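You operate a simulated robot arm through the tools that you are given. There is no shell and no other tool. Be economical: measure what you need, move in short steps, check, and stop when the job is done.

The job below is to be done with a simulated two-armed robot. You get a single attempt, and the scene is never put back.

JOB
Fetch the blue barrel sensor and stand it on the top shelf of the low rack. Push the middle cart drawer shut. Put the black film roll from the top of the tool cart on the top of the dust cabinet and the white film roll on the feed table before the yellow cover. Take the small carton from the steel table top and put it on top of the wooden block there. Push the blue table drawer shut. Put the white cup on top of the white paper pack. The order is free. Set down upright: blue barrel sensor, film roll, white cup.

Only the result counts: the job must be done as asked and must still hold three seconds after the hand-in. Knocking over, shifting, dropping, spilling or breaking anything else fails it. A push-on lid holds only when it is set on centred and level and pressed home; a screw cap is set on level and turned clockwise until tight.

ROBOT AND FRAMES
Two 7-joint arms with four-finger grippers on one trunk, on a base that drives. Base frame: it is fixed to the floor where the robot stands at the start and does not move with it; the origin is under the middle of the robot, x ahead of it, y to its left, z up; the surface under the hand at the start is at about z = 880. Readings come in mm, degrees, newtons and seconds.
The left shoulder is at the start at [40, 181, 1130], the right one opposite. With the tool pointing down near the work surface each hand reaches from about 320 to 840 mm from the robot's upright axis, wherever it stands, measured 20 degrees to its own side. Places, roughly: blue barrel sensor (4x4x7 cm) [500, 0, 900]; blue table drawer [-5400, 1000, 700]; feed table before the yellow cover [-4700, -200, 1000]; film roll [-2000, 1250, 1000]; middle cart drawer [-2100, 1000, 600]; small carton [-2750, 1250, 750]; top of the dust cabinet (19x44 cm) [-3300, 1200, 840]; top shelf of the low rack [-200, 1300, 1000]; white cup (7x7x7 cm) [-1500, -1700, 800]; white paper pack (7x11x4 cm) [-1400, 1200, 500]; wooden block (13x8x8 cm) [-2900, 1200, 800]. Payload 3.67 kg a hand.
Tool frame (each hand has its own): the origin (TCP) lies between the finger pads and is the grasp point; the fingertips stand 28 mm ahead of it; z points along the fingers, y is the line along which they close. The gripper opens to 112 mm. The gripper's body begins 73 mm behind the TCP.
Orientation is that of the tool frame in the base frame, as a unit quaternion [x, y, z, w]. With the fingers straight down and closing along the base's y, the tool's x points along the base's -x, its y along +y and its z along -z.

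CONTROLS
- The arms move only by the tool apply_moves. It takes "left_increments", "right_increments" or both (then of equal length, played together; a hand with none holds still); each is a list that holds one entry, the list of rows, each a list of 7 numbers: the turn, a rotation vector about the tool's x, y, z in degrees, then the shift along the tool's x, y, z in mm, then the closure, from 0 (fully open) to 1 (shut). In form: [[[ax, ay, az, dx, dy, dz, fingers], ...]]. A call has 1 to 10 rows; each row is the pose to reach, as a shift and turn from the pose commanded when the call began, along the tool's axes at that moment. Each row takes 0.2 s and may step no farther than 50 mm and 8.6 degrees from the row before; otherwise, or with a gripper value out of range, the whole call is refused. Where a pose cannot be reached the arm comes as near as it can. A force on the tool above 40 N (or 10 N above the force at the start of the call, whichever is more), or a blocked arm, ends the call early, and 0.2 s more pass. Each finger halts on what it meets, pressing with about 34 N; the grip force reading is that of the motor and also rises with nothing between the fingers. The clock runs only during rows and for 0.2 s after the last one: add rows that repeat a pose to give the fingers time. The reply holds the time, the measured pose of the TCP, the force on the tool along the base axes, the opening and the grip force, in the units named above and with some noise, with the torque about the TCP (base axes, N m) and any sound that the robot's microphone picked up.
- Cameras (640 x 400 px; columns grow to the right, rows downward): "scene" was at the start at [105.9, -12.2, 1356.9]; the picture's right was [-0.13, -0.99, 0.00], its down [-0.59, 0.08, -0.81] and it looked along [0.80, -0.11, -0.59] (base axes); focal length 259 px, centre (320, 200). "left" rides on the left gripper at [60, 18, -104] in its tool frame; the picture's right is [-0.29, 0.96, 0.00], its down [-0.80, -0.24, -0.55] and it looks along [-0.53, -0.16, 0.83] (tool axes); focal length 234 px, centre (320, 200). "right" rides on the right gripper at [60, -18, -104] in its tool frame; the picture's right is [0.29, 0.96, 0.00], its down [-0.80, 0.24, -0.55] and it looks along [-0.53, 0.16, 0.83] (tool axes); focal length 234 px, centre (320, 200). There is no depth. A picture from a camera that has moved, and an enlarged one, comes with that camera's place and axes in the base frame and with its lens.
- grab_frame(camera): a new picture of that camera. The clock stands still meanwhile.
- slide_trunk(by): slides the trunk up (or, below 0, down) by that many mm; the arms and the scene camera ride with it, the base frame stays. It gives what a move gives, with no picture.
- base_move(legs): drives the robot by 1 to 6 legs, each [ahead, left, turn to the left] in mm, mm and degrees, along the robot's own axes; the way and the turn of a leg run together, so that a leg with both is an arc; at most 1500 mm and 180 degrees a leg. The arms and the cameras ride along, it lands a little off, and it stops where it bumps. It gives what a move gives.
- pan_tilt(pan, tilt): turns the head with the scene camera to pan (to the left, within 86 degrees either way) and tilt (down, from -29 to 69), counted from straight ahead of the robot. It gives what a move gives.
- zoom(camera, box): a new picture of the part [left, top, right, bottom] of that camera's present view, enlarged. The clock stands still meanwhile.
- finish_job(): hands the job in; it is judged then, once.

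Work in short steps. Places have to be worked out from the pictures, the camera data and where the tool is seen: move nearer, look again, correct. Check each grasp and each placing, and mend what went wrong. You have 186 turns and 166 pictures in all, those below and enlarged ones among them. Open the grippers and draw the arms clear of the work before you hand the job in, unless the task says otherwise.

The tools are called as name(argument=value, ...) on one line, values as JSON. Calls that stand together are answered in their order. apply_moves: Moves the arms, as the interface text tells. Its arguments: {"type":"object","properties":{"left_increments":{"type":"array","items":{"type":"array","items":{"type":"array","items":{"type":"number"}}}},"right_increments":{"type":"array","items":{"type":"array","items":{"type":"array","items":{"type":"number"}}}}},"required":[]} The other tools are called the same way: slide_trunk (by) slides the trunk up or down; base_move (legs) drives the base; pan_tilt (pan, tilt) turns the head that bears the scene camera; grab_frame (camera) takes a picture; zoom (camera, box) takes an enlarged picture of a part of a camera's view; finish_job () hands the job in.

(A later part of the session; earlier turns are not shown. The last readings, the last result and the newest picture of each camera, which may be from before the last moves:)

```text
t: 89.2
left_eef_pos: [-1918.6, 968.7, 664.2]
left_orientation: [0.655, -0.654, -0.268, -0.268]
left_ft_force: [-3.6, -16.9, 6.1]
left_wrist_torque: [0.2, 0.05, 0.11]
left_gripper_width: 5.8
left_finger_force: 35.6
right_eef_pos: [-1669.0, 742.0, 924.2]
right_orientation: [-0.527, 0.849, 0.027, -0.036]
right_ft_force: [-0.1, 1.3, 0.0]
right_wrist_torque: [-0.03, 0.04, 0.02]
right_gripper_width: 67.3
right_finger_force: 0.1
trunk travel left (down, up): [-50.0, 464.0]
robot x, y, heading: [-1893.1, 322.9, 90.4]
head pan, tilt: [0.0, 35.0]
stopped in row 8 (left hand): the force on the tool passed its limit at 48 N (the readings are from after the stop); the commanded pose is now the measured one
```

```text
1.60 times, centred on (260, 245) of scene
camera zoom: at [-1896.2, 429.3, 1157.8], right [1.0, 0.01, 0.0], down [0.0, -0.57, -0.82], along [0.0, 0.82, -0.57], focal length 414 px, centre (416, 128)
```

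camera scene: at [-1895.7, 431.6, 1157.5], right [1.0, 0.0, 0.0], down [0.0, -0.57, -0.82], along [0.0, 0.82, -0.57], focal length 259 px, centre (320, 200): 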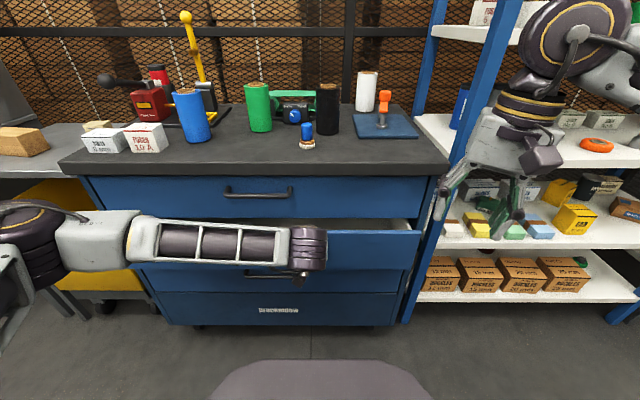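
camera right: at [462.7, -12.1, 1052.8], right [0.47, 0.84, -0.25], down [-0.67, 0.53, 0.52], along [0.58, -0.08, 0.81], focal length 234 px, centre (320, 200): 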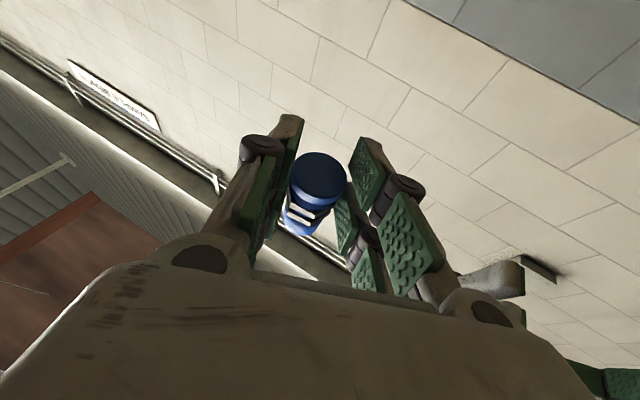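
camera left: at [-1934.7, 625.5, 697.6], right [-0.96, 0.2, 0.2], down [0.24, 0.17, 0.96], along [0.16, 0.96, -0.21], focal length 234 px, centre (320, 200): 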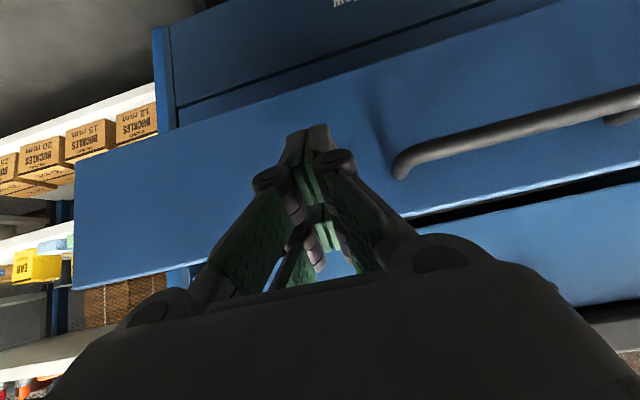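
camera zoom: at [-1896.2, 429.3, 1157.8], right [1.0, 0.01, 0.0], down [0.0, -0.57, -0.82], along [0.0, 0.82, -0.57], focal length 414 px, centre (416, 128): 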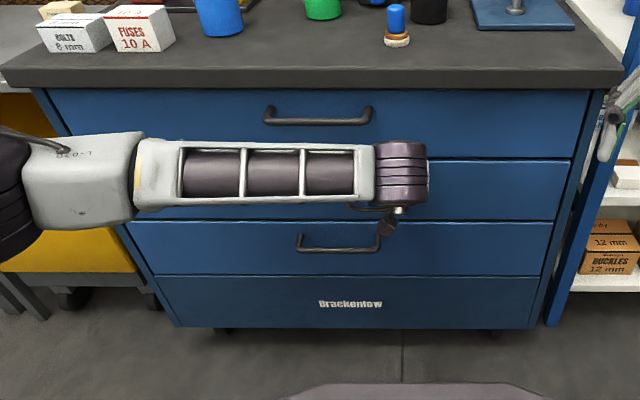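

The middle drawer is shut flush with its neighbours. I retract the left hand, straighten it, and raise the trunk again.

apply_moves(left_increments=[[[0, 0, 0, 32, 0, -32, 1], [0, 0, 0, 64, 0, -64, 1], [0, 0, 0, 95, 0, -95, 1], [0, 0, 0, 127, 0, -127, 1], [0, 8, 0, 156, 0, -156, 1], [0, 16, 0, 128, 0, -184, 1], [0, 24, 0, 96, 0, -216, 0.8], [0, 32, 0, 64, 0, -248, 0.5], [0, 40, 0, 32, 0, -280, 0.2], [0, 45, 0, 0, 0, -312, 0]]])

slide_trunk(by=250)

grab_frame(camera="scene")

```text
t: 91.3
left_eef_pos: [-1917.8, 752.3, 885.6]
left_orientation: [0.707, -0.707, 0.003, 0.004]
left_ft_force: [0.3, 0.3, -0.8]
left_wrist_torque: [0.0, 0.0, -0.02]
left_gripper_width: 109.5
left_finger_force: 0.1
right_eef_pos: [-1669.5, 742.1, 924.2]
right_orientation: [-0.527, 0.848, 0.026, -0.037]
right_ft_force: [0.7, -0.4, -0.2]
right_wrist_torque: [-0.04, 0.0, -0.02]
right_gripper_width: 67.1
right_finger_force: 0.0
trunk travel left (down, up): [-50.0, 464.0]
robot x, y, heading: [-1896.1, 323.6, 90.2]
head pan, tilt: [0.0, 35.0]
```

```text
t: 93.9
left_eef_pos: [-1916.9, 753.0, 1134.8]
left_orientation: [0.707, -0.707, 0.004, 0.003]
left_ft_force: [0.0, 0.6, 0.1]
left_wrist_torque: [0.0, 0.02, -0.03]
left_gripper_width: 112.2
left_finger_force: 0.0
right_eef_pos: [-1669.7, 743.2, 1175.0]
right_orientation: [-0.527, 0.849, 0.026, -0.037]
right_ft_force: [-0.1, 1.0, -0.3]
right_wrist_torque: [0.01, -0.02, 0.03]
right_gripper_width: 67.2
right_finger_force: 0.0
trunk travel left (down, up): [-300.0, 214.0]
robot x, y, heading: [-1891.6, 323.0, 90.3]
head pan, tilt: [0.0, 35.0]
```

```text
101 pictures are left
camera scene: at [-1896.0, 430.9, 1408.1], right [1.0, 0.0, 0.0], down [0.0, -0.57, -0.82], along [0.0, 0.82, -0.57], focal length 259 px, centre (320, 200)
```

scene: 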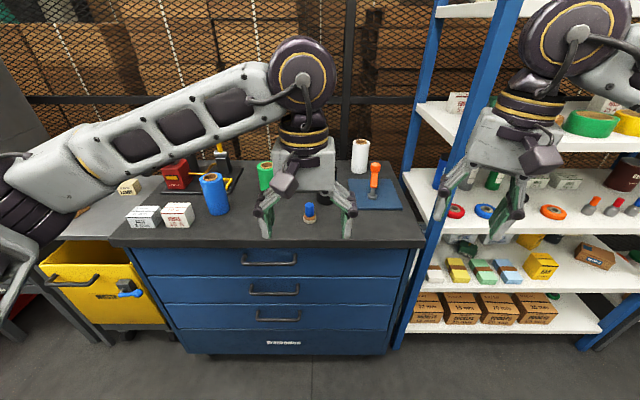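

I straighten the right hand and tuck it inward (away from the Stores rack) before driving closer to the cart.

apply_moves(right_increments=[[[1.1, -0.6, -6.6, 25, 18, 0, 0.4], [2.3, -1.1, -13.2, 51, 36, 0, 0.2], [3.4, -1.7, -19.7, 76, 54, 0, 0], [4.6, -2.3, -26.3, 102, 72, 0, 0]]], left_increments=[[[0, 0, 0, 0, 0, -20, 0], [0, 0, 0, 0, 20, -40, 0], [0, 0, 0, 0, 50, -50, 0], [0, 0, 0, 0, 80, -50, 0]]])

base_move(legs=[[220, 0, 0]])

grab_frame(camera="scene")

grab_frame(camera="left")

```text
t: 94.9
left_eef_pos: [-1999.6, 752.3, 1184.8]
left_orientation: [0.707, -0.707, 0.003, 0.003]
left_ft_force: [-0.5, -0.4, -0.1]
left_wrist_torque: [0.02, -0.09, 0.0]
left_gripper_width: 112.0
left_finger_force: 0.0
right_eef_pos: [-1780.9, 683.8, 1184.3]
right_orientation: [0.708, -0.707, -0.01, -0.009]
right_ft_force: [-0.7, 0.4, -0.4]
right_wrist_torque: [-0.01, -0.03, 0.01]
right_gripper_width: 111.9
right_finger_force: 0.0
trunk travel left (down, up): [-300.0, 214.0]
robot x, y, heading: [-1891.3, 322.0, 90.1]
head pan, tilt: [0.0, 35.0]
```

```text
t: 96.6
left_eef_pos: [-1999.9, 969.4, 1185.8]
left_orientation: [0.71, -0.704, 0.003, 0.004]
left_ft_force: [-0.3, 0.3, -0.2]
left_wrist_torque: [-0.03, 0.0, -0.01]
left_gripper_width: 111.8
left_finger_force: 0.1
right_eef_pos: [-1784.6, 903.2, 1183.2]
right_orientation: [0.709, -0.705, -0.011, -0.007]
right_ft_force: [0.1, -0.2, 0.0]
right_wrist_torque: [-0.01, -0.02, 0.03]
right_gripper_width: 111.9
right_finger_force: 0.2
trunk travel left (down, up): [-300.0, 214.0]
robot x, y, heading: [-1894.5, 540.3, 90.7]
head pan, tilt: [0.0, 35.0]
```

```text
100 pictures are left
camera scene: at [-1898.6, 648.6, 1408.1], right [1.0, 0.01, 0.0], down [0.01, -0.57, -0.82], along [-0.01, 0.82, -0.57], focal length 259 px, centre (320, 200)
```

scene: 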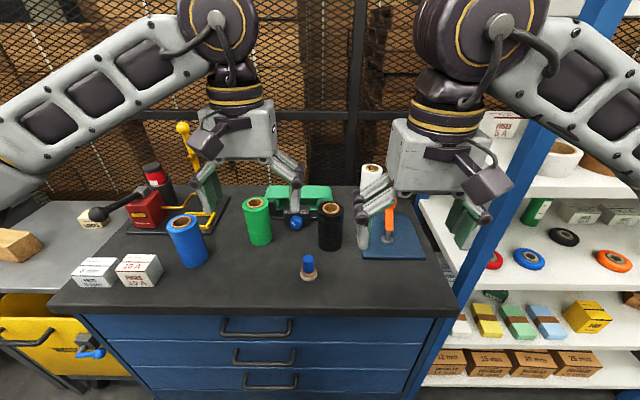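

```text
99 pictures are left
camera left: at [-2017.6, 911.2, 1290.2], right [-0.96, 0.28, 0.0], down [0.23, 0.8, 0.55], along [0.16, 0.52, -0.84], focal length 234 px, centre (320, 200)
```

left: 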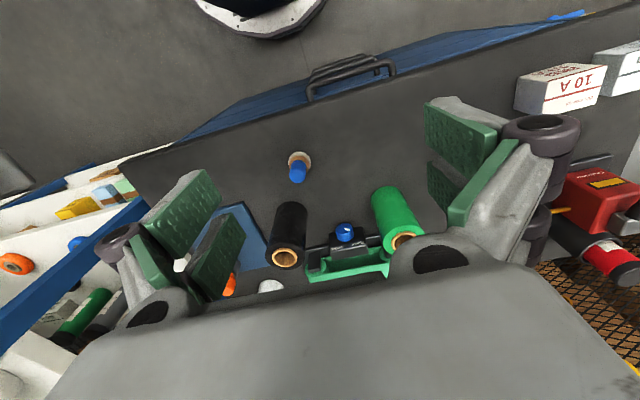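

I zoom to check how close the black roll is to its neighbours.

zoom(camera="scene", box=[230, 160, 430, 285])

zoom(camera="left", box=[220, 140, 440, 300])

```text
3.20 times, centred on (330, 222) of scene
camera zoom: at [-1898.6, 648.6, 1408.1], right [1.0, 0.01, 0.0], down [0.01, -0.57, -0.82], along [-0.01, 0.82, -0.57], focal length 828 px, centre (288, 128)
```

zoom: 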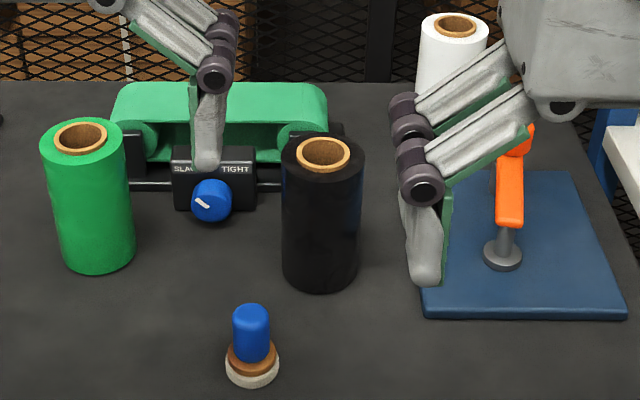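

```text
2.50 times, centred on (330, 220) of left
camera zoom: at [-2017.6, 911.2, 1290.2], right [-0.96, 0.28, 0.0], down [0.23, 0.8, 0.55], along [0.16, 0.52, -0.84], focal length 585 px, centre (295, 150)
```

zoom: 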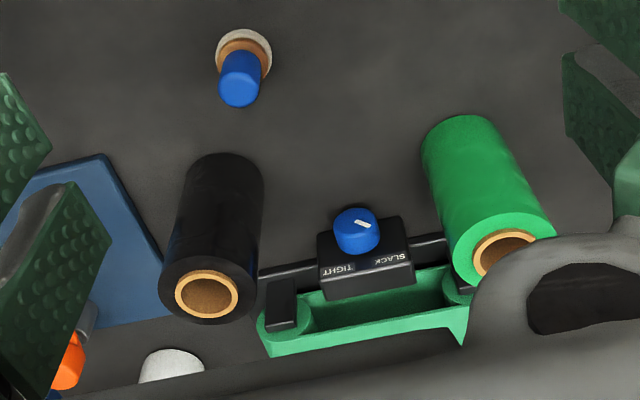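

The black roll is at about [-1878, 1182], top z≈1013, with the dispenser low behind it. I move the left hand above it.

apply_moves(left_increments=[[[0, 0, 0, -40, -24, 0, 0], [0, 0, 0, -80, -48, 0, 0], [0, 0, 0, -120, -72, 0, 0], [0, 0, 0, -160, -96, 0, 0], [0, 0, 0, -200, -118, 0, 0], [0, 0, 0, -211, -124, 45, 0], [0, 0, 0, -211, -124, 90, 0], [0, 0, 0, -211, -124, 90, 0]]])

grab_frame(camera="left")

grab_frame(camera="scene")

```text
t: 98.4
left_eef_pos: [-1879.5, 1178.8, 1092.4]
left_orientation: [0.71, -0.704, 0.003, 0.003]
left_ft_force: [1.3, -0.7, -0.3]
left_wrist_torque: [0.04, 0.0, 0.01]
left_gripper_width: 111.8
left_finger_force: 0.0
right_eef_pos: [-1783.0, 901.7, 1182.6]
right_orientation: [0.709, -0.706, -0.012, -0.008]
right_ft_force: [0.5, -0.2, 0.2]
right_wrist_torque: [0.02, -0.01, 0.01]
right_gripper_width: 111.9
right_finger_force: 0.0
trunk travel left (down, up): [-300.0, 214.0]
robot x, y, heading: [-1897.2, 538.8, 90.6]
head pan, tilt: [0.0, 35.0]
```

```text
96 pictures are left
camera left: at [-1895.3, 1119.7, 1198.7], right [-0.96, 0.28, 0.0], down [0.23, 0.8, 0.55], along [0.15, 0.53, -0.84], focal length 234 px, centre (320, 200)
```

left: 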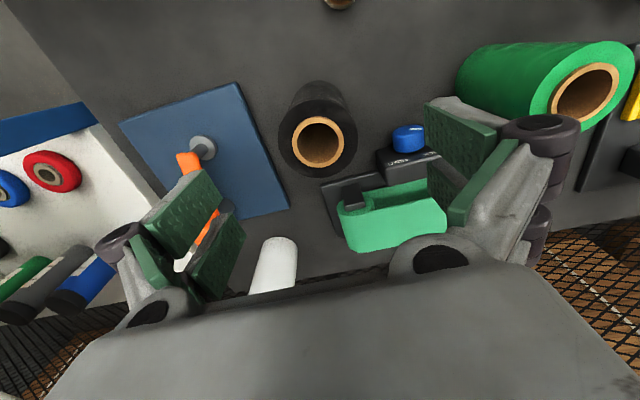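

```text
95 pictures are left
camera scene: at [-1897.8, 647.9, 1408.2], right [1.0, 0.01, 0.0], down [0.01, -0.57, -0.82], along [-0.01, 0.82, -0.57], focal length 259 px, centre (320, 200)
```

scene: 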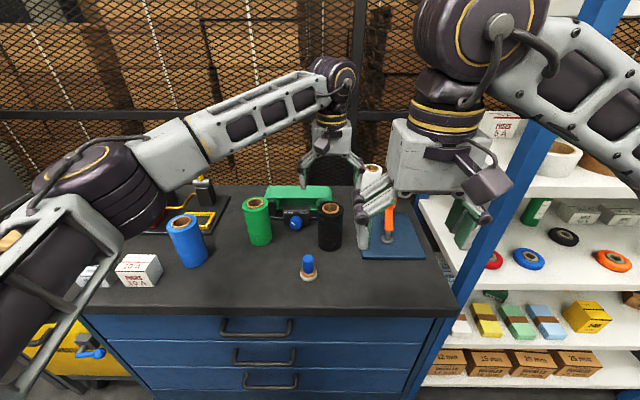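

Aligned. I descend with ~95 mm opening to TCP z≈1000 and close.

apply_moves(left_increments=[[[0, 0, 0, -3, -3, 0, 0.15], [0, 0, 0, -3, -3, 40, 0.15], [0, 0, 0, -3, -3, 75, 0.15], [0, 0, 0, -3, -3, 92, 0.15], [0, 0, 0, -3, -3, 92, 0.4], [0, 0, 0, -3, -3, 92, 0.6], [0, 0, 0, -3, -3, 92, 0.6]]])

grab_frame(camera="left")

zoom(camera="scene", box=[230, 130, 430, 285])

```text
t: 100.0
left_eef_pos: [-1875.5, 1183.2, 1003.5]
left_orientation: [0.71, -0.704, 0.003, 0.002]
left_ft_force: [1.3, 0.9, 1.0]
left_wrist_torque: [0.08, -0.04, -0.03]
left_gripper_width: 65.8
left_finger_force: 33.5
right_eef_pos: [-1783.6, 902.6, 1183.4]
right_orientation: [0.709, -0.705, -0.011, -0.008]
right_ft_force: [-0.5, 0.2, -0.2]
right_wrist_torque: [0.03, 0.01, -0.02]
right_gripper_width: 112.1
right_finger_force: 0.1
trunk travel left (down, up): [-300.0, 214.0]
robot x, y, heading: [-1892.1, 538.8, 90.6]
head pan, tilt: [0.0, 35.0]
```

```text
94 pictures are left
camera left: at [-1892.2, 1124.1, 1107.8], right [-0.96, 0.28, 0.0], down [0.23, 0.8, 0.55], along [0.16, 0.53, -0.84], focal length 234 px, centre (320, 200)
```

left: 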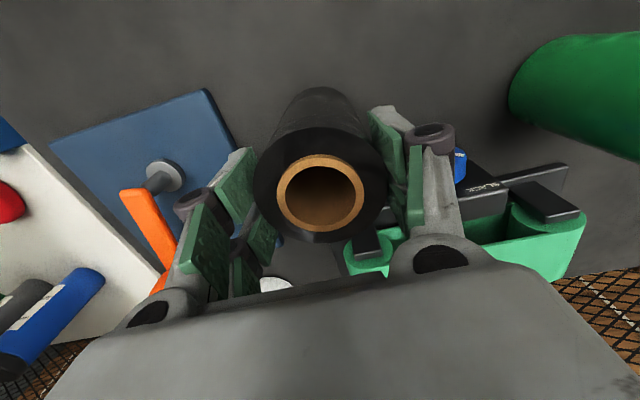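

```text
2.58 times, centred on (330, 208) of scene
camera zoom: at [-1898.3, 648.6, 1408.2], right [1.0, 0.01, 0.0], down [0.01, -0.57, -0.82], along [-0.01, 0.82, -0.57], focal length 668 px, centre (294, 181)
```

zoom: 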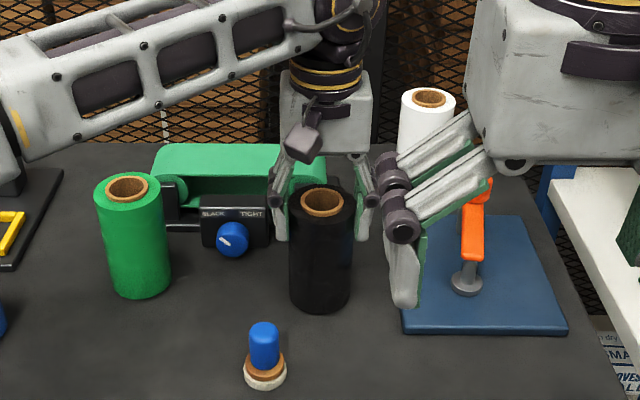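

Roll gripped at 65.8 mm, centred. I lift it slowly.

apply_moves(left_increments=[[[0, 0, 0, 0, 0, -5, 0.75], [0, 0, 0, 0, 0, -15, 0.75], [0, 0, 0, 0, 0, -35, 0.75], [0, 0, 0, 0, 0, -65, 0.75], [0, 0, 0, 0, 0, -100, 0.75], [0, 0, 0, 0, 0, -140, 0.75]]])

grab_frame(camera="scene")

```text
t: 101.4
left_eef_pos: [-1875.8, 1184.6, 1141.9]
left_orientation: [0.71, -0.704, 0.003, 0.003]
left_ft_force: [0.4, -0.2, -4.0]
left_wrist_torque: [0.04, -0.02, 0.02]
left_gripper_width: 65.9
left_finger_force: 33.8
right_eef_pos: [-1783.8, 901.2, 1183.2]
right_orientation: [0.709, -0.705, -0.012, -0.007]
right_ft_force: [-0.1, 0.3, 0.3]
right_wrist_torque: [0.0, -0.01, -0.03]
right_gripper_width: 111.9
right_finger_force: 0.0
trunk travel left (down, up): [-300.0, 214.0]
robot x, y, heading: [-1897.8, 538.6, 90.6]
head pan, tilt: [0.0, 35.0]
```

```text
92 pictures are left
camera scene: at [-1898.2, 648.1, 1408.2], right [1.0, 0.01, 0.0], down [0.01, -0.57, -0.82], along [-0.01, 0.82, -0.57], focal length 259 px, centre (320, 200)
```

scene: 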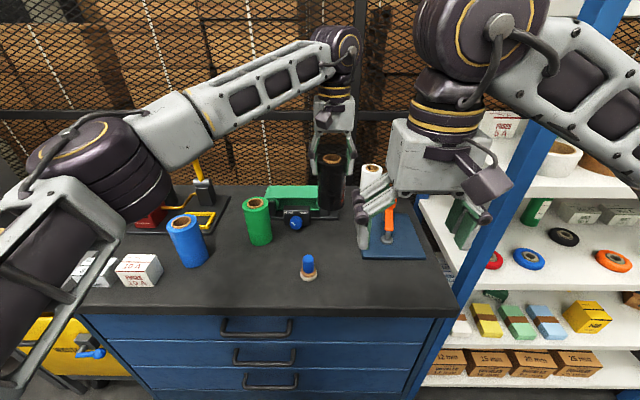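

Held well. I bring the roll back toward the robot at height, then open the view to the white roll.

apply_moves(left_increments=[[[0, 0, 0, 25, 0, -10, 0.75], [0, 0, 0, 60, 0, -20, 0.75], [0, 0, 0, 100, 0, -30, 0.75], [0, 0, 0, 145, 0, -40, 0.75], [0, 0, 0, 190, 0, -40, 0.75], [0, 0, 0, 225, 20, -40, 0.75], [0, 0, 0, 240, 55, -40, 0.75], [0, 0, 0, 245, 95, -40, 0.75], [0, 0, 0, 245, 130, -40, 0.75], [0, 0, 0, 245, 160, -40, 0.75]]], right_increments=[[[0, 0, 0, 0, -10, 0, 0], [0, 0, 0, 0, -20, 0, 0], [0, 0, 0, 0, -30, 0, 0], [0, 0, 0, 0, -40, 0, 0], [0, 0, 0, 0, -50, 0, 0], [0, 0, 0, 0, -60, 0, 0], [0, 0, 0, 0, -60, 0, 0], [0, 0, 0, 0, -60, 0, 0], [0, 0, 0, 0, -60, 0, 0], [0, 0, 0, 0, -60, 0, 0]]])

base_move(legs=[[45, 0, -0.6]])

grab_frame(camera="scene")

grab_frame(camera="right")

```text
t: 103.6
left_eef_pos: [-2035.8, 938.6, 1183.1]
left_orientation: [0.71, -0.705, 0.004, 0.003]
left_ft_force: [-0.1, -0.4, -3.9]
left_wrist_torque: [0.03, -0.06, 0.0]
left_gripper_width: 66.0
left_finger_force: 34.2
right_eef_pos: [-1725.5, 902.3, 1183.8]
right_orientation: [0.709, -0.705, -0.01, -0.008]
right_ft_force: [-0.6, 0.3, 0.3]
right_wrist_torque: [0.01, -0.04, 0.0]
right_gripper_width: 112.1
right_finger_force: 0.0
trunk travel left (down, up): [-300.0, 214.0]
robot x, y, heading: [-1895.8, 536.9, 90.4]
head pan, tilt: [0.0, 35.0]
```

```text
t: 104.5
left_eef_pos: [-2030.7, 982.1, 1183.7]
left_orientation: [-0.706, 0.708, -0.002, -0.002]
left_ft_force: [0.1, 0.3, -4.3]
left_wrist_torque: [-0.02, -0.01, 0.02]
left_gripper_width: 66.0
left_finger_force: 34.1
right_eef_pos: [-1719.8, 943.0, 1184.2]
right_orientation: [-0.705, 0.709, 0.012, 0.008]
right_ft_force: [-0.1, -0.9, 2.0]
right_wrist_torque: [0.04, -0.02, 0.01]
right_gripper_width: 111.9
right_finger_force: 0.0
trunk travel left (down, up): [-300.0, 214.0]
robot x, y, heading: [-1897.2, 582.0, 90.1]
head pan, tilt: [0.0, 35.0]
```

```text
91 pictures are left
camera scene: at [-1897.6, 689.6, 1408.4], right [1.0, 0.0, 0.0], down [0.0, -0.57, -0.82], along [0.0, 0.82, -0.57], focal length 259 px, centre (320, 200)
```

scene: 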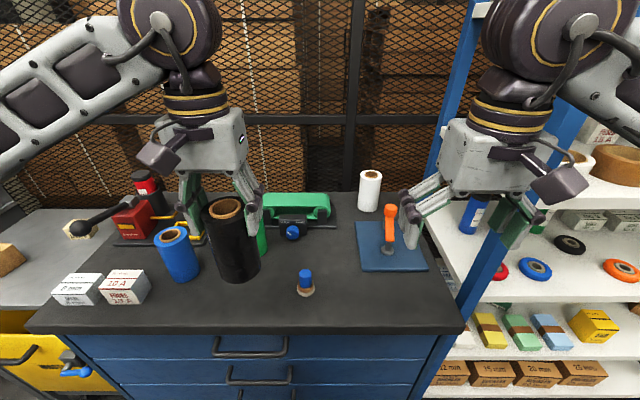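

```text
90 pictures are left
camera right: at [-1702.3, 879.6, 1286.4], right [-0.96, -0.28, 0.0], down [-0.23, 0.78, 0.58], along [-0.16, 0.56, -0.82], focal length 234 px, centre (320, 200)
```

right: 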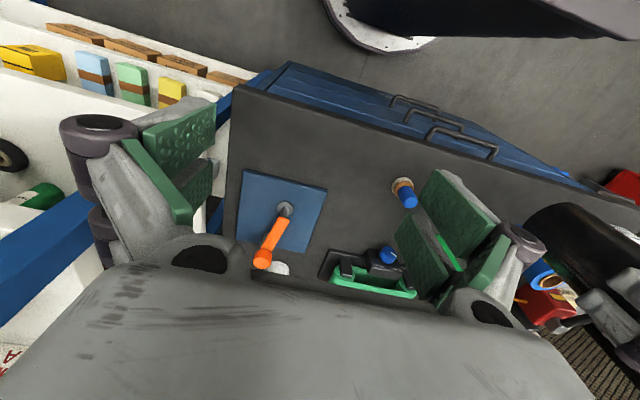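

The white roll is at about [-1735, 1396]; I extend the right hand toward it at height and check reach.

apply_moves(right_increments=[[[0, 0, 0, -45, 2, 0, 0], [0, 0, 0, -90, 4, 0, 0], [0, 0, 0, -135, 6, 0, 0], [0, 0, 0, -180, 9, 0, 0], [0, 0, 0, -225, 11, 0, 0], [0, 0, 0, -270, 13, 0, 0], [0, 0, 0, -315, 15, 0, 0], [0, 0, 0, -357, 17, 10, 0]]])

grab_frame(camera="right")

grab_frame(camera="scene")

```text
t: 106.3
left_eef_pos: [-2031.0, 986.8, 1182.3]
left_orientation: [-0.706, 0.708, -0.004, -0.003]
left_ft_force: [-0.7, 0.4, -3.3]
left_wrist_torque: [-0.06, -0.02, 0.01]
left_gripper_width: 65.6
left_finger_force: 33.5
right_eef_pos: [-1736.5, 1303.3, 1184.5]
right_orientation: [-0.705, 0.709, 0.009, 0.009]
right_ft_force: [-0.2, -0.9, 0.4]
right_wrist_torque: [-0.03, -0.03, -0.01]
right_gripper_width: 112.0
right_finger_force: 0.1
trunk travel left (down, up): [-300.0, 214.0]
robot x, y, heading: [-1898.8, 583.5, 89.6]
head pan, tilt: [0.0, 35.0]
```

```text
89 pictures are left
camera right: at [-1718.8, 1240.8, 1286.9], right [-0.96, -0.28, 0.0], down [-0.23, 0.78, 0.57], along [-0.16, 0.55, -0.82], focal length 234 px, centre (320, 200)
```

right: 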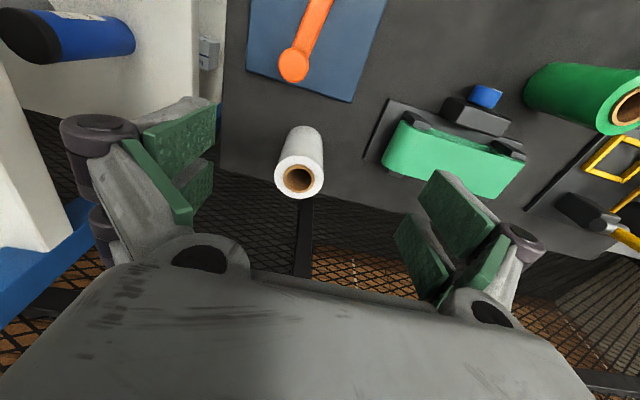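

```text
88 pictures are left
camera scene: at [-1899.1, 693.7, 1408.0], right [1.0, 0.0, 0.0], down [0.0, -0.57, -0.82], along [0.0, 0.82, -0.57], focal length 259 px, centre (320, 200)
```

scene: 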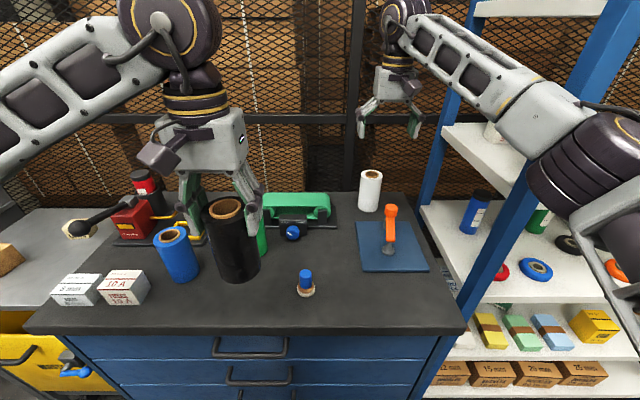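

White roll confirmed at [-1736, 1397]. I extend over it and come down to just above.

apply_moves(right_increments=[[[0, 0, 0, -35, 0, 0, 0], [0, 0, 0, -70, 0, 0, 0], [0, 0, 0, -94, 0, 10, 0], [0, 0, 0, -94, 0, 50, 0], [0, 0, 0, -94, 0, 92, 0.1], [0, 0, 0, -94, 0, 92, 0.1]]])

grab_frame(camera="right")

```text
t: 107.8
left_eef_pos: [-2030.6, 984.3, 1182.5]
left_orientation: [-0.706, 0.709, -0.003, -0.003]
left_ft_force: [0.6, 0.5, -3.8]
left_wrist_torque: [0.0, 0.01, 0.0]
left_gripper_width: 65.8
left_finger_force: 33.4
right_eef_pos: [-1728.1, 1365.7, 1096.0]
right_orientation: [-0.705, 0.709, 0.012, 0.008]
right_ft_force: [-0.1, -0.7, -0.3]
right_wrist_torque: [-0.03, 0.01, -0.04]
right_gripper_width: 100.9
right_finger_force: 0.0
right hand out of reach, approached as far as the arm can: row 2, 3, 4, 5, 6
trunk travel left (down, up): [-300.0, 214.0]
robot x, y, heading: [-1895.8, 584.1, 90.3]
head pan, tilt: [0.0, 35.0]
```

```text
87 pictures are left
camera right: at [-1710.8, 1302.8, 1198.8], right [-0.96, -0.28, 0.0], down [-0.23, 0.78, 0.58], along [-0.16, 0.55, -0.82], focal length 234 px, centre (320, 200)
```

right: 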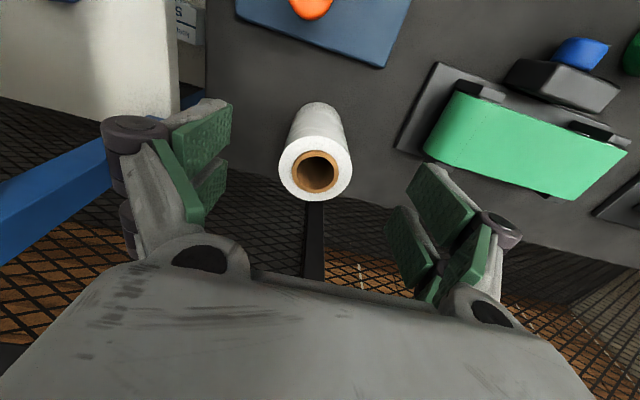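

I am 33 mm short. I drive forward 40 mm with the hand above the roll.

base_move(legs=[[40, 0, 0]])

grab_frame(camera="right")

```text
t: 108.6
left_eef_pos: [-2029.9, 1020.8, 1185.2]
left_orientation: [-0.707, 0.707, -0.002, -0.002]
left_ft_force: [0.4, -1.2, -3.2]
left_wrist_torque: [0.03, -0.02, -0.05]
left_gripper_width: 65.8
left_finger_force: 34.2
right_eef_pos: [-1731.5, 1403.0, 1097.7]
right_orientation: [-0.705, 0.709, 0.013, 0.009]
right_ft_force: [-0.4, 0.3, 0.2]
right_wrist_torque: [0.03, 0.02, 0.03]
right_gripper_width: 101.3
right_finger_force: 0.5
trunk travel left (down, up): [-300.0, 214.0]
robot x, y, heading: [-1898.0, 621.2, 90.3]
head pan, tilt: [0.0, 35.0]
```

```text
86 pictures are left
camera right: at [-1712.4, 1339.5, 1200.9], right [-0.96, -0.28, 0.0], down [-0.23, 0.78, 0.58], along [-0.16, 0.56, -0.82], focal length 234 px, centre (320, 200)
```

right: 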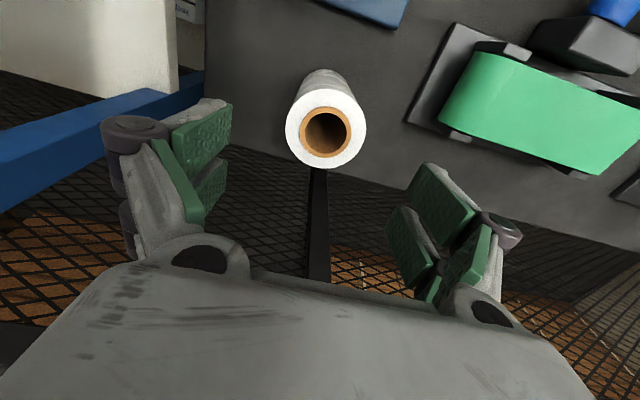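

The hand is right over it. A small test descent shows whether the commanded pose equals the measured one.

apply_moves(right_increments=[[[0, 0, 0, 10, 0, 5, 0.1], [0, 0, 0, 20, 0, 10, 0.1], [0, 0, 0, 30, 0, 20, 0.1]]])

```text
t: 109.4
left_eef_pos: [-2030.4, 1023.7, 1182.4]
left_orientation: [-0.707, 0.708, -0.003, -0.003]
left_ft_force: [1.0, -0.3, -3.7]
left_wrist_torque: [-0.01, -0.03, 0.02]
left_gripper_width: 65.6
left_finger_force: 34.4
right_eef_pos: [-1729.2, 1377.4, 1075.6]
right_orientation: [-0.705, 0.709, 0.011, 0.007]
right_ft_force: [0.0, -0.1, 0.0]
right_wrist_torque: [0.0, 0.03, -0.02]
right_gripper_width: 100.9
right_finger_force: 0.1
trunk travel left (down, up): [-300.0, 214.0]
robot x, y, heading: [-1897.8, 625.6, 90.2]
head pan, tilt: [0.0, 35.0]
```

Commanded equals measured. I centre on the roll, descend to TCP z≈1003 and close.

apply_moves(right_increments=[[[0, 0, 0, -24, 5, 0, 0.1], [0, 0, 0, -24, 5, 25, 0.1], [0, 0, 0, -24, 5, 50, 0.1], [0, 0, 0, -24, 5, 72, 0.1], [0, 0, 0, -24, 5, 72, 0.1]]])

grab_frame(camera="right")

```text
t: 110.6
left_eef_pos: [-2031.7, 1023.1, 1183.7]
left_orientation: [-0.705, 0.709, -0.003, -0.002]
left_ft_force: [0.0, 0.0, -3.7]
left_wrist_torque: [0.01, -0.01, 0.01]
left_gripper_width: 65.7
left_finger_force: 34.5
right_eef_pos: [-1735.5, 1401.9, 1004.2]
right_orientation: [-0.705, 0.709, 0.011, 0.008]
right_ft_force: [0.2, -0.4, 0.4]
right_wrist_torque: [-0.03, 0.05, 0.03]
right_gripper_width: 100.9
right_finger_force: 0.0
trunk travel left (down, up): [-300.0, 214.0]
robot x, y, heading: [-1898.1, 621.0, 90.1]
head pan, tilt: [0.0, 35.0]
```

```text
85 pictures are left
camera right: at [-1717.8, 1338.6, 1107.3], right [-0.96, -0.28, 0.0], down [-0.23, 0.78, 0.58], along [-0.16, 0.55, -0.82], focal length 234 px, centre (320, 200)
```

right: 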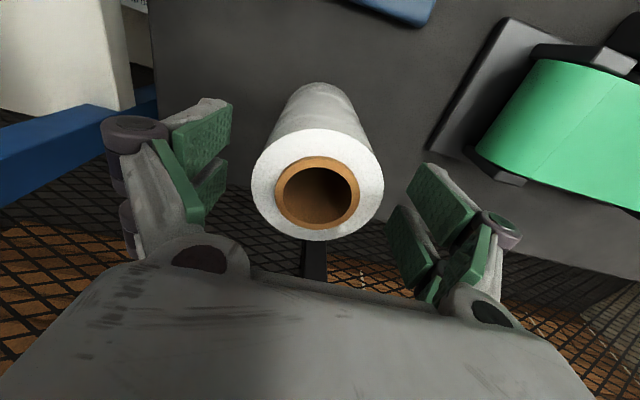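

Centred within a few mm; I adjust 3 mm and close, then lift slowly.

apply_moves(right_increments=[[[0, 0, 0, 3, 0, 0, 0.25], [0, 0, 0, 3, 0, 0, 0.45], [0, 0, 0, 3, 0, 0, 0.7], [0, 0, 0, 3, 0, 0, 0.75], [0, 0, 0, 3, 0, -5, 0.75], [0, 0, 0, 3, 0, -15, 0.75], [0, 0, 0, 3, 0, -35, 0.75], [0, 0, 0, 3, 0, -70, 0.75], [0, 0, 0, 3, 0, -110, 0.75], [0, 0, 0, 3, 0, -150, 0.75]]])

grab_frame(camera="scene")

```text
t: 112.8
left_eef_pos: [-2032.7, 1022.5, 1183.3]
left_orientation: [-0.706, 0.708, -0.004, -0.003]
left_ft_force: [0.2, -0.4, -3.6]
left_wrist_torque: [0.04, 0.0, 0.0]
left_gripper_width: 65.7
left_finger_force: 33.9
right_eef_pos: [-1738.1, 1394.2, 1143.8]
right_orientation: [-0.706, 0.708, 0.011, 0.009]
right_ft_force: [-0.5, -0.5, -4.2]
right_wrist_torque: [-0.03, -0.07, 0.02]
right_gripper_width: 66.8
right_finger_force: 34.3
right hand out of reach, approached as far as the arm can: row 10
trunk travel left (down, up): [-300.0, 214.0]
robot x, y, heading: [-1898.1, 623.2, 90.0]
head pan, tilt: [0.0, 35.0]
```

```text
84 pictures are left
camera scene: at [-1900.2, 730.8, 1408.1], right [1.0, 0.0, 0.0], down [0.0, -0.57, -0.82], along [0.0, 0.82, -0.57], focal length 259 px, centre (320, 200)
```

scene: 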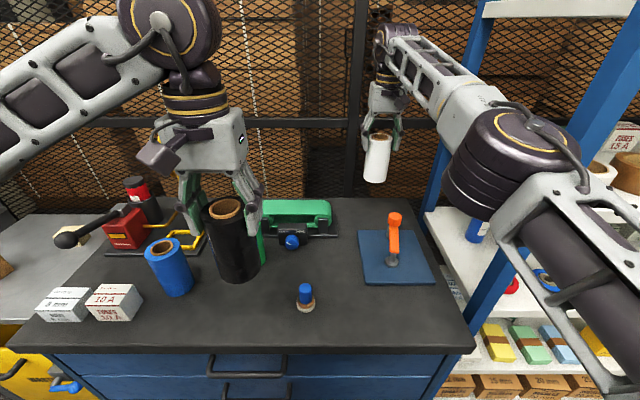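

Both rolls are held. I retract the right arm partway, back the base off, then finish tucking it in, away from the rack post.

apply_moves(right_increments=[[[0, 0, 0, 45, 0, -8, 0.75], [0, 0, 0, 90, 0, -16, 0.75], [0, 0, 0, 135, 5, -24, 0.75], [0, 0, 0, 180, 10, -32, 0.75], [0, 0, 0, 200, 10, -40, 0.75]]])

base_move(legs=[[-330, 0, 0]])

apply_moves(right_increments=[[[0, 0, 0, 45, 0, 0, 0.75], [0, 0, 0, 90, 0, 0, 0.75], [0, 0, 0, 135, 5, 0, 0.75], [0, 0, 0, 170, 10, 0, 0.75]]])

grab_frame(camera="scene")

```text
t: 114.2
left_eef_pos: [-2105.0, 1016.2, 1193.3]
left_orientation: [0.747, -0.664, -0.003, -0.011]
left_ft_force: [-1.5, -1.9, -3.3]
left_wrist_torque: [0.12, -0.08, 0.0]
left_gripper_width: 65.8
left_finger_force: 34.1
right_eef_pos: [-1775.3, 1301.4, 1213.6]
right_orientation: [-0.633, 0.772, 0.029, -0.051]
right_ft_force: [-1.3, 0.0, -3.8]
right_wrist_torque: [-0.03, -0.03, 0.01]
right_gripper_width: 66.9
right_finger_force: 33.9
right hand out of reach, approached as far as the arm can: row 1, 2
trunk travel left (down, up): [-300.0, 214.0]
robot x, y, heading: [-1917.0, 658.5, 96.5]
head pan, tilt: [0.0, 35.0]
stopped in row 5 (right hand): the arm was blocked; the commanded pose is now the measured one
```

```text
t: 116.5
left_eef_pos: [-2040.3, 705.7, 1185.4]
left_orientation: [0.743, -0.669, -0.001, 0.006]
left_ft_force: [-0.3, -0.4, -3.4]
left_wrist_torque: [0.0, 0.02, 0.03]
left_gripper_width: 65.9
left_finger_force: 34.0
right_eef_pos: [-1702.4, 988.0, 1184.5]
right_orientation: [-0.623, 0.779, 0.021, -0.068]
right_ft_force: [0.3, 0.0, -4.1]
right_wrist_torque: [0.01, -0.01, -0.01]
right_gripper_width: 67.0
right_finger_force: 34.2
trunk travel left (down, up): [-300.0, 214.0]
robot x, y, heading: [-1875.9, 319.0, 96.1]
head pan, tilt: [0.0, 35.0]
```

```text
t: 117.5
left_eef_pos: [-2040.3, 704.4, 1185.4]
left_orientation: [0.743, -0.669, 0.0, 0.006]
left_ft_force: [0.1, 0.8, -3.3]
left_wrist_torque: [0.03, -0.02, -0.02]
left_gripper_width: 65.6
left_finger_force: 33.9
right_eef_pos: [-1747.2, 822.5, 1201.2]
right_orientation: [-0.623, 0.779, 0.022, -0.068]
right_ft_force: [-0.4, 0.1, -3.1]
right_wrist_torque: [0.04, 0.03, -0.02]
right_gripper_width: 66.9
right_finger_force: 33.1
trunk travel left (down, up): [-300.0, 214.0]
robot x, y, heading: [-1875.3, 315.5, 96.1]
head pan, tilt: [0.0, 35.0]
```

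```text
83 pictures are left
camera scene: at [-1886.7, 426.3, 1408.2], right [0.99, 0.11, 0.0], down [0.06, -0.57, -0.82], along [-0.09, 0.81, -0.57], focal length 259 px, centre (320, 200)
```

scene: 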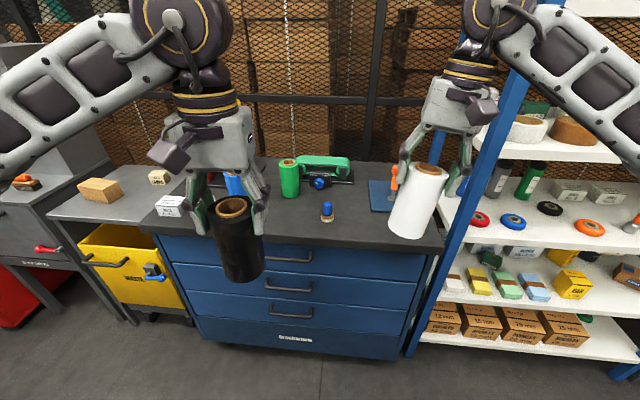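

The right arm caught the rack post and skewed the base slightly, but both rolls are held. I level the right hand and check the rack contents and cart.

apply_moves(right_increments=[[[2.3, -1.5, -6.2, 0, 0, 0, 0.75], [4.5, -3, -12.4, 0, 0, 0, 0.75], [6.8, -4.5, -18.5, 0, 0, 0, 0.75], [6.8, -4.5, -18.5, 0, 0, 0, 0.75]]])

pan_tilt(pan=-30, tilt=25)

grab_frame(camera="scene")

```text
t: 118.5
left_eef_pos: [-2039.2, 704.4, 1184.9]
left_orientation: [0.743, -0.669, -0.001, 0.005]
left_ft_force: [-0.1, 0.4, -3.5]
left_wrist_torque: [-0.02, -0.01, -0.01]
left_gripper_width: 65.7
left_finger_force: 33.8
right_eef_pos: [-1748.1, 824.0, 1200.2]
right_orientation: [0.742, -0.67, -0.011, -0.002]
right_ft_force: [0.1, -0.1, -4.4]
right_wrist_torque: [-0.03, -0.01, 0.01]
right_gripper_width: 67.0
right_finger_force: 34.1
trunk travel left (down, up): [-300.0, 214.0]
robot x, y, heading: [-1873.4, 318.9, 95.8]
head pan, tilt: [0.0, 35.0]
```

```text
t: 119.5
left_eef_pos: [-2038.7, 705.7, 1184.8]
left_orientation: [0.743, -0.669, -0.001, 0.006]
left_ft_force: [-0.1, 0.3, -3.4]
left_wrist_torque: [-0.02, -0.02, 0.0]
left_gripper_width: 65.5
left_finger_force: 33.8
right_eef_pos: [-1746.8, 822.9, 1200.5]
right_orientation: [0.741, -0.671, -0.011, -0.003]
right_ft_force: [-0.2, 0.1, -3.5]
right_wrist_torque: [-0.01, -0.03, -0.01]
right_gripper_width: 67.3
right_finger_force: 33.6
trunk travel left (down, up): [-300.0, 214.0]
robot x, y, heading: [-1872.9, 321.9, 95.7]
head pan, tilt: [-30.0, 25.0]
```

```text
82 pictures are left
camera scene: at [-1840.0, 423.8, 1423.8], right [0.91, -0.41, 0.0], down [-0.17, -0.39, -0.91], along [0.37, 0.83, -0.42], focal length 259 px, centre (320, 200)
```

scene: 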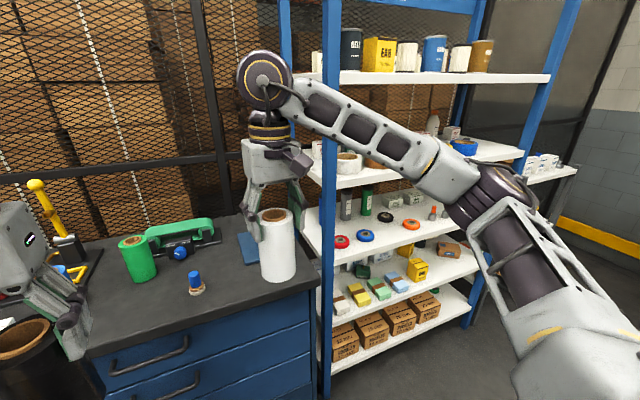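

All in order. I square up and strafe left toward the steel table and dust cabinet.

base_move(legs=[[0, 0, -5.7], [0, 800, 0]])

pan_tilt(pan=25, tilt=33)

grab_frame(camera="scene")

```text
t: 124.5
left_eef_pos: [-2817.7, 714.8, 1184.5]
left_orientation: [0.709, -0.705, 0.0, 0.006]
left_ft_force: [0.4, 0.5, -3.5]
left_wrist_torque: [0.02, -0.01, -0.01]
left_gripper_width: 65.7
left_finger_force: 33.5
right_eef_pos: [-2515.5, 804.8, 1200.6]
right_orientation: [-0.707, 0.707, 0.011, 0.004]
right_ft_force: [-0.5, 0.6, -3.1]
right_wrist_torque: [-0.02, 0.02, 0.01]
right_gripper_width: 66.8
right_finger_force: 34.0
trunk travel left (down, up): [-300.0, 214.0]
robot x, y, heading: [-2693.4, 316.4, 90.4]
head pan, tilt: [-30.0, 25.0]
```

```text
t: 125.8
left_eef_pos: [-2819.0, 714.7, 1184.3]
left_orientation: [0.708, -0.706, 0.0, 0.005]
left_ft_force: [-0.5, 0.6, -3.8]
left_wrist_torque: [0.0, 0.0, 0.0]
left_gripper_width: 65.5
left_finger_force: 34.3
right_eef_pos: [-2515.5, 804.7, 1201.0]
right_orientation: [-0.707, 0.707, 0.011, 0.004]
right_ft_force: [-0.5, 0.1, -3.6]
right_wrist_torque: [-0.04, -0.01, 0.03]
right_gripper_width: 66.8
right_finger_force: 34.3
trunk travel left (down, up): [-300.0, 214.0]
robot x, y, heading: [-2694.9, 317.3, 90.4]
head pan, tilt: [25.0, 33.0]
```

```text
81 pictures are left
camera scene: at [-2731.1, 415.5, 1411.2], right [0.9, 0.43, 0.0], down [0.23, -0.49, -0.84], along [-0.36, 0.76, -0.55], focal length 259 px, centre (320, 200)
```

scene: 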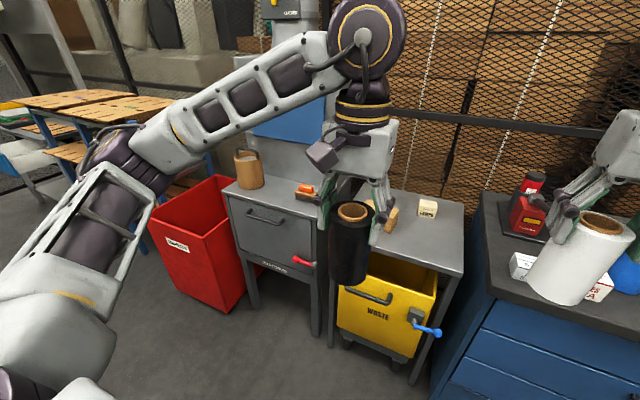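

The dust cabinet top spans about x -3510..-3055, y 1100..1290 with free space near x=-3340 between a jar and an orange tool. I drive in front of it.

base_move(legs=[[0, 490, -0.4], [270, 0, 0]])

pan_tilt(pan=12, tilt=38)

grab_frame(camera="scene")

grab_frame(camera="left")

```text
t: 130.3
left_eef_pos: [-3301.3, 988.3, 1185.9]
left_orientation: [0.709, -0.706, 0.0, 0.005]
left_ft_force: [0.0, -0.5, -4.8]
left_wrist_torque: [0.0, 0.03, 0.0]
left_gripper_width: 65.5
left_finger_force: 34.1
right_eef_pos: [-2999.5, 1078.5, 1199.6]
right_orientation: [-0.706, 0.708, 0.011, 0.004]
right_ft_force: [-0.9, 0.2, -3.9]
right_wrist_torque: [-0.02, -0.01, 0.02]
right_gripper_width: 66.7
right_finger_force: 33.9
trunk travel left (down, up): [-300.0, 214.0]
robot x, y, heading: [-3177.3, 588.4, 90.4]
head pan, tilt: [25.0, 33.0]
```

```text
t: 131.0
left_eef_pos: [-3302.0, 989.5, 1185.1]
left_orientation: [0.708, -0.706, -0.001, 0.005]
left_ft_force: [1.0, 0.6, -2.9]
left_wrist_torque: [-0.01, 0.02, 0.02]
left_gripper_width: 65.7
left_finger_force: 34.0
right_eef_pos: [-2998.8, 1079.1, 1200.5]
right_orientation: [-0.706, 0.708, 0.011, 0.003]
right_ft_force: [-0.8, 0.8, -4.1]
right_wrist_torque: [-0.06, 0.01, 0.02]
right_gripper_width: 66.8
right_finger_force: 33.9
trunk travel left (down, up): [-300.0, 214.0]
robot x, y, heading: [-3173.3, 583.8, 90.0]
head pan, tilt: [12.0, 38.0]
```

```text
80 pictures are left
camera scene: at [-3196.2, 693.9, 1403.5], right [0.98, 0.21, 0.0], down [0.13, -0.6, -0.79], along [-0.17, 0.77, -0.62], focal length 259 px, centre (320, 200)
```

scene: 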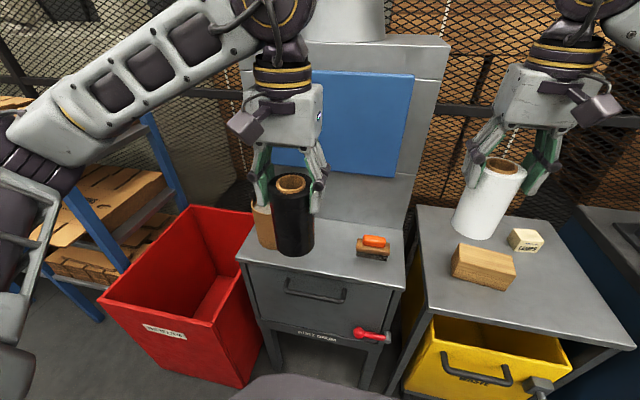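

```text
79 pictures are left
camera left: at [-3318.5, 930.7, 1290.1], right [-0.96, 0.29, 0.01], down [0.24, 0.8, 0.55], along [0.15, 0.52, -0.84], focal length 234 px, centre (320, 200)
```

left: 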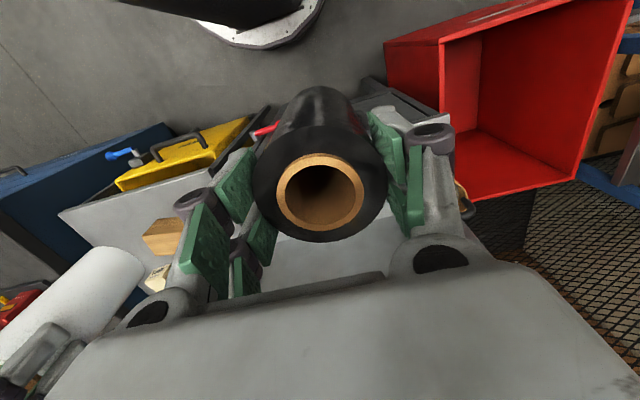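

Free spot: [-3310, 1190] between jar and brush. I move the black roll over it and lower to just above the top.

apply_moves(left_increments=[[[0, 0, 0, -45, 2, 0, 0.75], [0, 0, 0, -90, 4, 0, 0.75], [0, 0, 0, -135, 6, 0, 0.75], [0, 0, 0, -175, 8, 0, 0.75], [0, 0, 0, -200, 8, 10, 0.75], [0, 0, 0, -200, 8, 55, 0.75], [0, 0, 0, -200, 8, 100, 0.75], [0, 0, 0, -200, 8, 145, 0.75], [0, 0, 0, -200, 8, 180, 0.75]]])

zoom(camera="scene", box=[200, 120, 440, 320])

grab_frame(camera="left")

```text
t: 133.0
left_eef_pos: [-3314.1, 1189.3, 1003.7]
left_orientation: [0.708, -0.706, -0.001, 0.005]
left_ft_force: [-0.2, 0.2, -3.4]
left_wrist_torque: [0.0, -0.01, -0.03]
left_gripper_width: 65.4
left_finger_force: 33.7
right_eef_pos: [-2999.5, 1078.1, 1200.7]
right_orientation: [-0.706, 0.708, 0.011, 0.003]
right_ft_force: [0.6, 1.2, -4.2]
right_wrist_torque: [-0.01, 0.0, 0.0]
right_gripper_width: 66.8
right_finger_force: 34.4
trunk travel left (down, up): [-300.0, 214.0]
robot x, y, heading: [-3177.0, 585.1, 90.1]
head pan, tilt: [12.0, 38.0]
```

```text
2.00 times, centred on (320, 220) of scene
camera zoom: at [-3196.6, 694.1, 1403.5], right [0.98, 0.21, 0.0], down [0.13, -0.6, -0.79], along [-0.17, 0.77, -0.62], focal length 518 px, centre (320, 160)
```

zoom: 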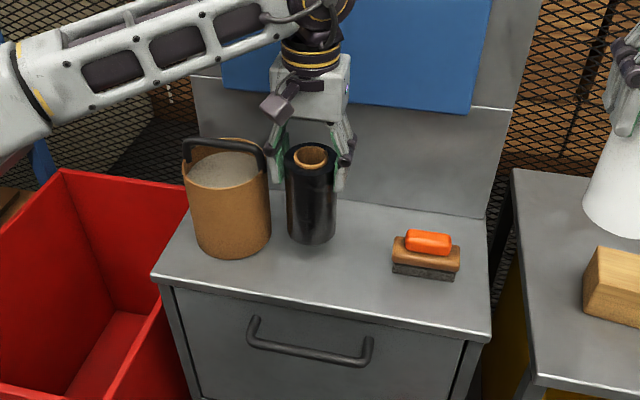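

```text
77 pictures are left
camera left: at [-3330.1, 1130.3, 1109.3], right [-0.96, 0.28, 0.01], down [0.24, 0.8, 0.55], along [0.15, 0.53, -0.84], focal length 234 px, centre (320, 200)
```

left: 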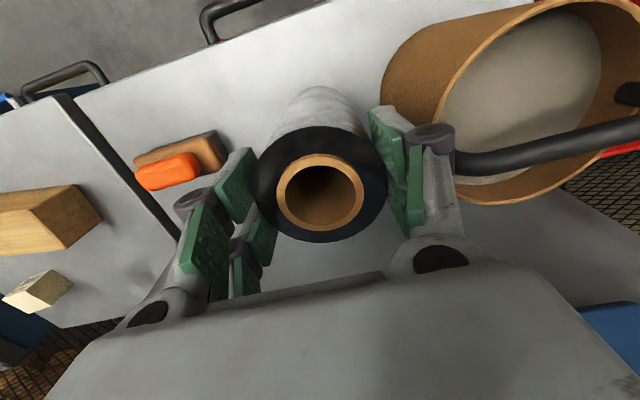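

The bucket is close on the left, so I shift 27 mm to the right and lower gently.

apply_moves(left_increments=[[[0, 0, 0, 0, -15, 0, 0.75], [0, 0, 0, 0, -27, 0, 0.75], [0, 0, 0, 0, -27, 10, 0.75], [0, 0, 0, 0, -27, 20, 0.75], [0, 0, 0, 0, -27, 27, 0.75], [0, 0, 0, 0, -27, 33, 0.75]]])

zoom(camera="scene", box=[250, 170, 400, 270])

```text
t: 134.4
left_eef_pos: [-3287.6, 1189.2, 968.5]
left_orientation: [0.709, -0.705, -0.001, 0.005]
left_ft_force: [1.3, 0.1, -4.0]
left_wrist_torque: [0.02, 0.02, 0.01]
left_gripper_width: 65.9
left_finger_force: 33.7
right_eef_pos: [-2999.3, 1078.8, 1200.2]
right_orientation: [-0.706, 0.708, 0.011, 0.004]
right_ft_force: [0.3, 0.6, -4.2]
right_wrist_torque: [-0.05, 0.02, 0.02]
right_gripper_width: 66.9
right_finger_force: 34.1
trunk travel left (down, up): [-300.0, 214.0]
robot x, y, heading: [-3176.5, 588.3, 90.3]
head pan, tilt: [12.0, 38.0]
```

```text
4.00 times, centred on (325, 220) of scene
camera zoom: at [-3196.1, 693.8, 1403.5], right [0.98, 0.21, 0.0], down [0.13, -0.6, -0.79], along [-0.17, 0.77, -0.62], focal length 1036 px, centre (300, 120)
```

zoom: 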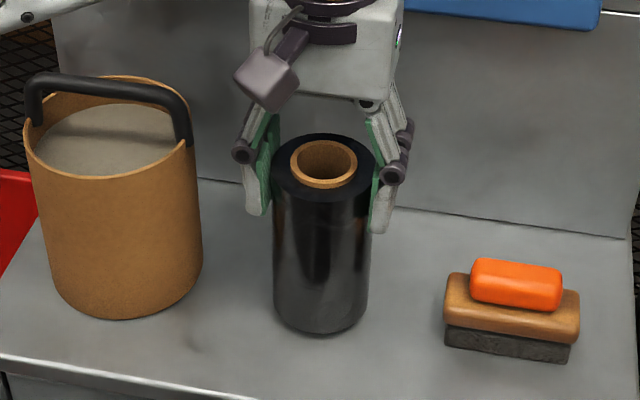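

Near contact. I continue in 2 mm steps until the weight transfers.

apply_moves(left_increments=[[[0, 0, 0, 0, 0, 2, 0.75], [0, 0, 0, 0, 0, 4, 0.75], [0, 0, 0, 0, 0, 6, 0.75], [0, 0, 0, 0, 0, 8, 0.75]]])

```text
t: 135.4
left_eef_pos: [-3286.1, 1188.4, 962.6]
left_orientation: [0.708, -0.706, -0.001, 0.004]
left_ft_force: [-0.7, 0.7, 4.2]
left_wrist_torque: [-0.11, 0.0, -0.02]
left_gripper_width: 65.5
left_finger_force: 33.7
right_eef_pos: [-3000.2, 1077.6, 1200.4]
right_orientation: [-0.707, 0.708, 0.011, 0.004]
right_ft_force: [1.3, 0.0, -3.5]
right_wrist_torque: [0.01, 0.0, 0.0]
right_gripper_width: 67.2
right_finger_force: 33.6
trunk travel left (down, up): [-300.0, 214.0]
robot x, y, heading: [-3178.3, 592.6, 90.3]
head pan, tilt: [12.0, 38.0]
```

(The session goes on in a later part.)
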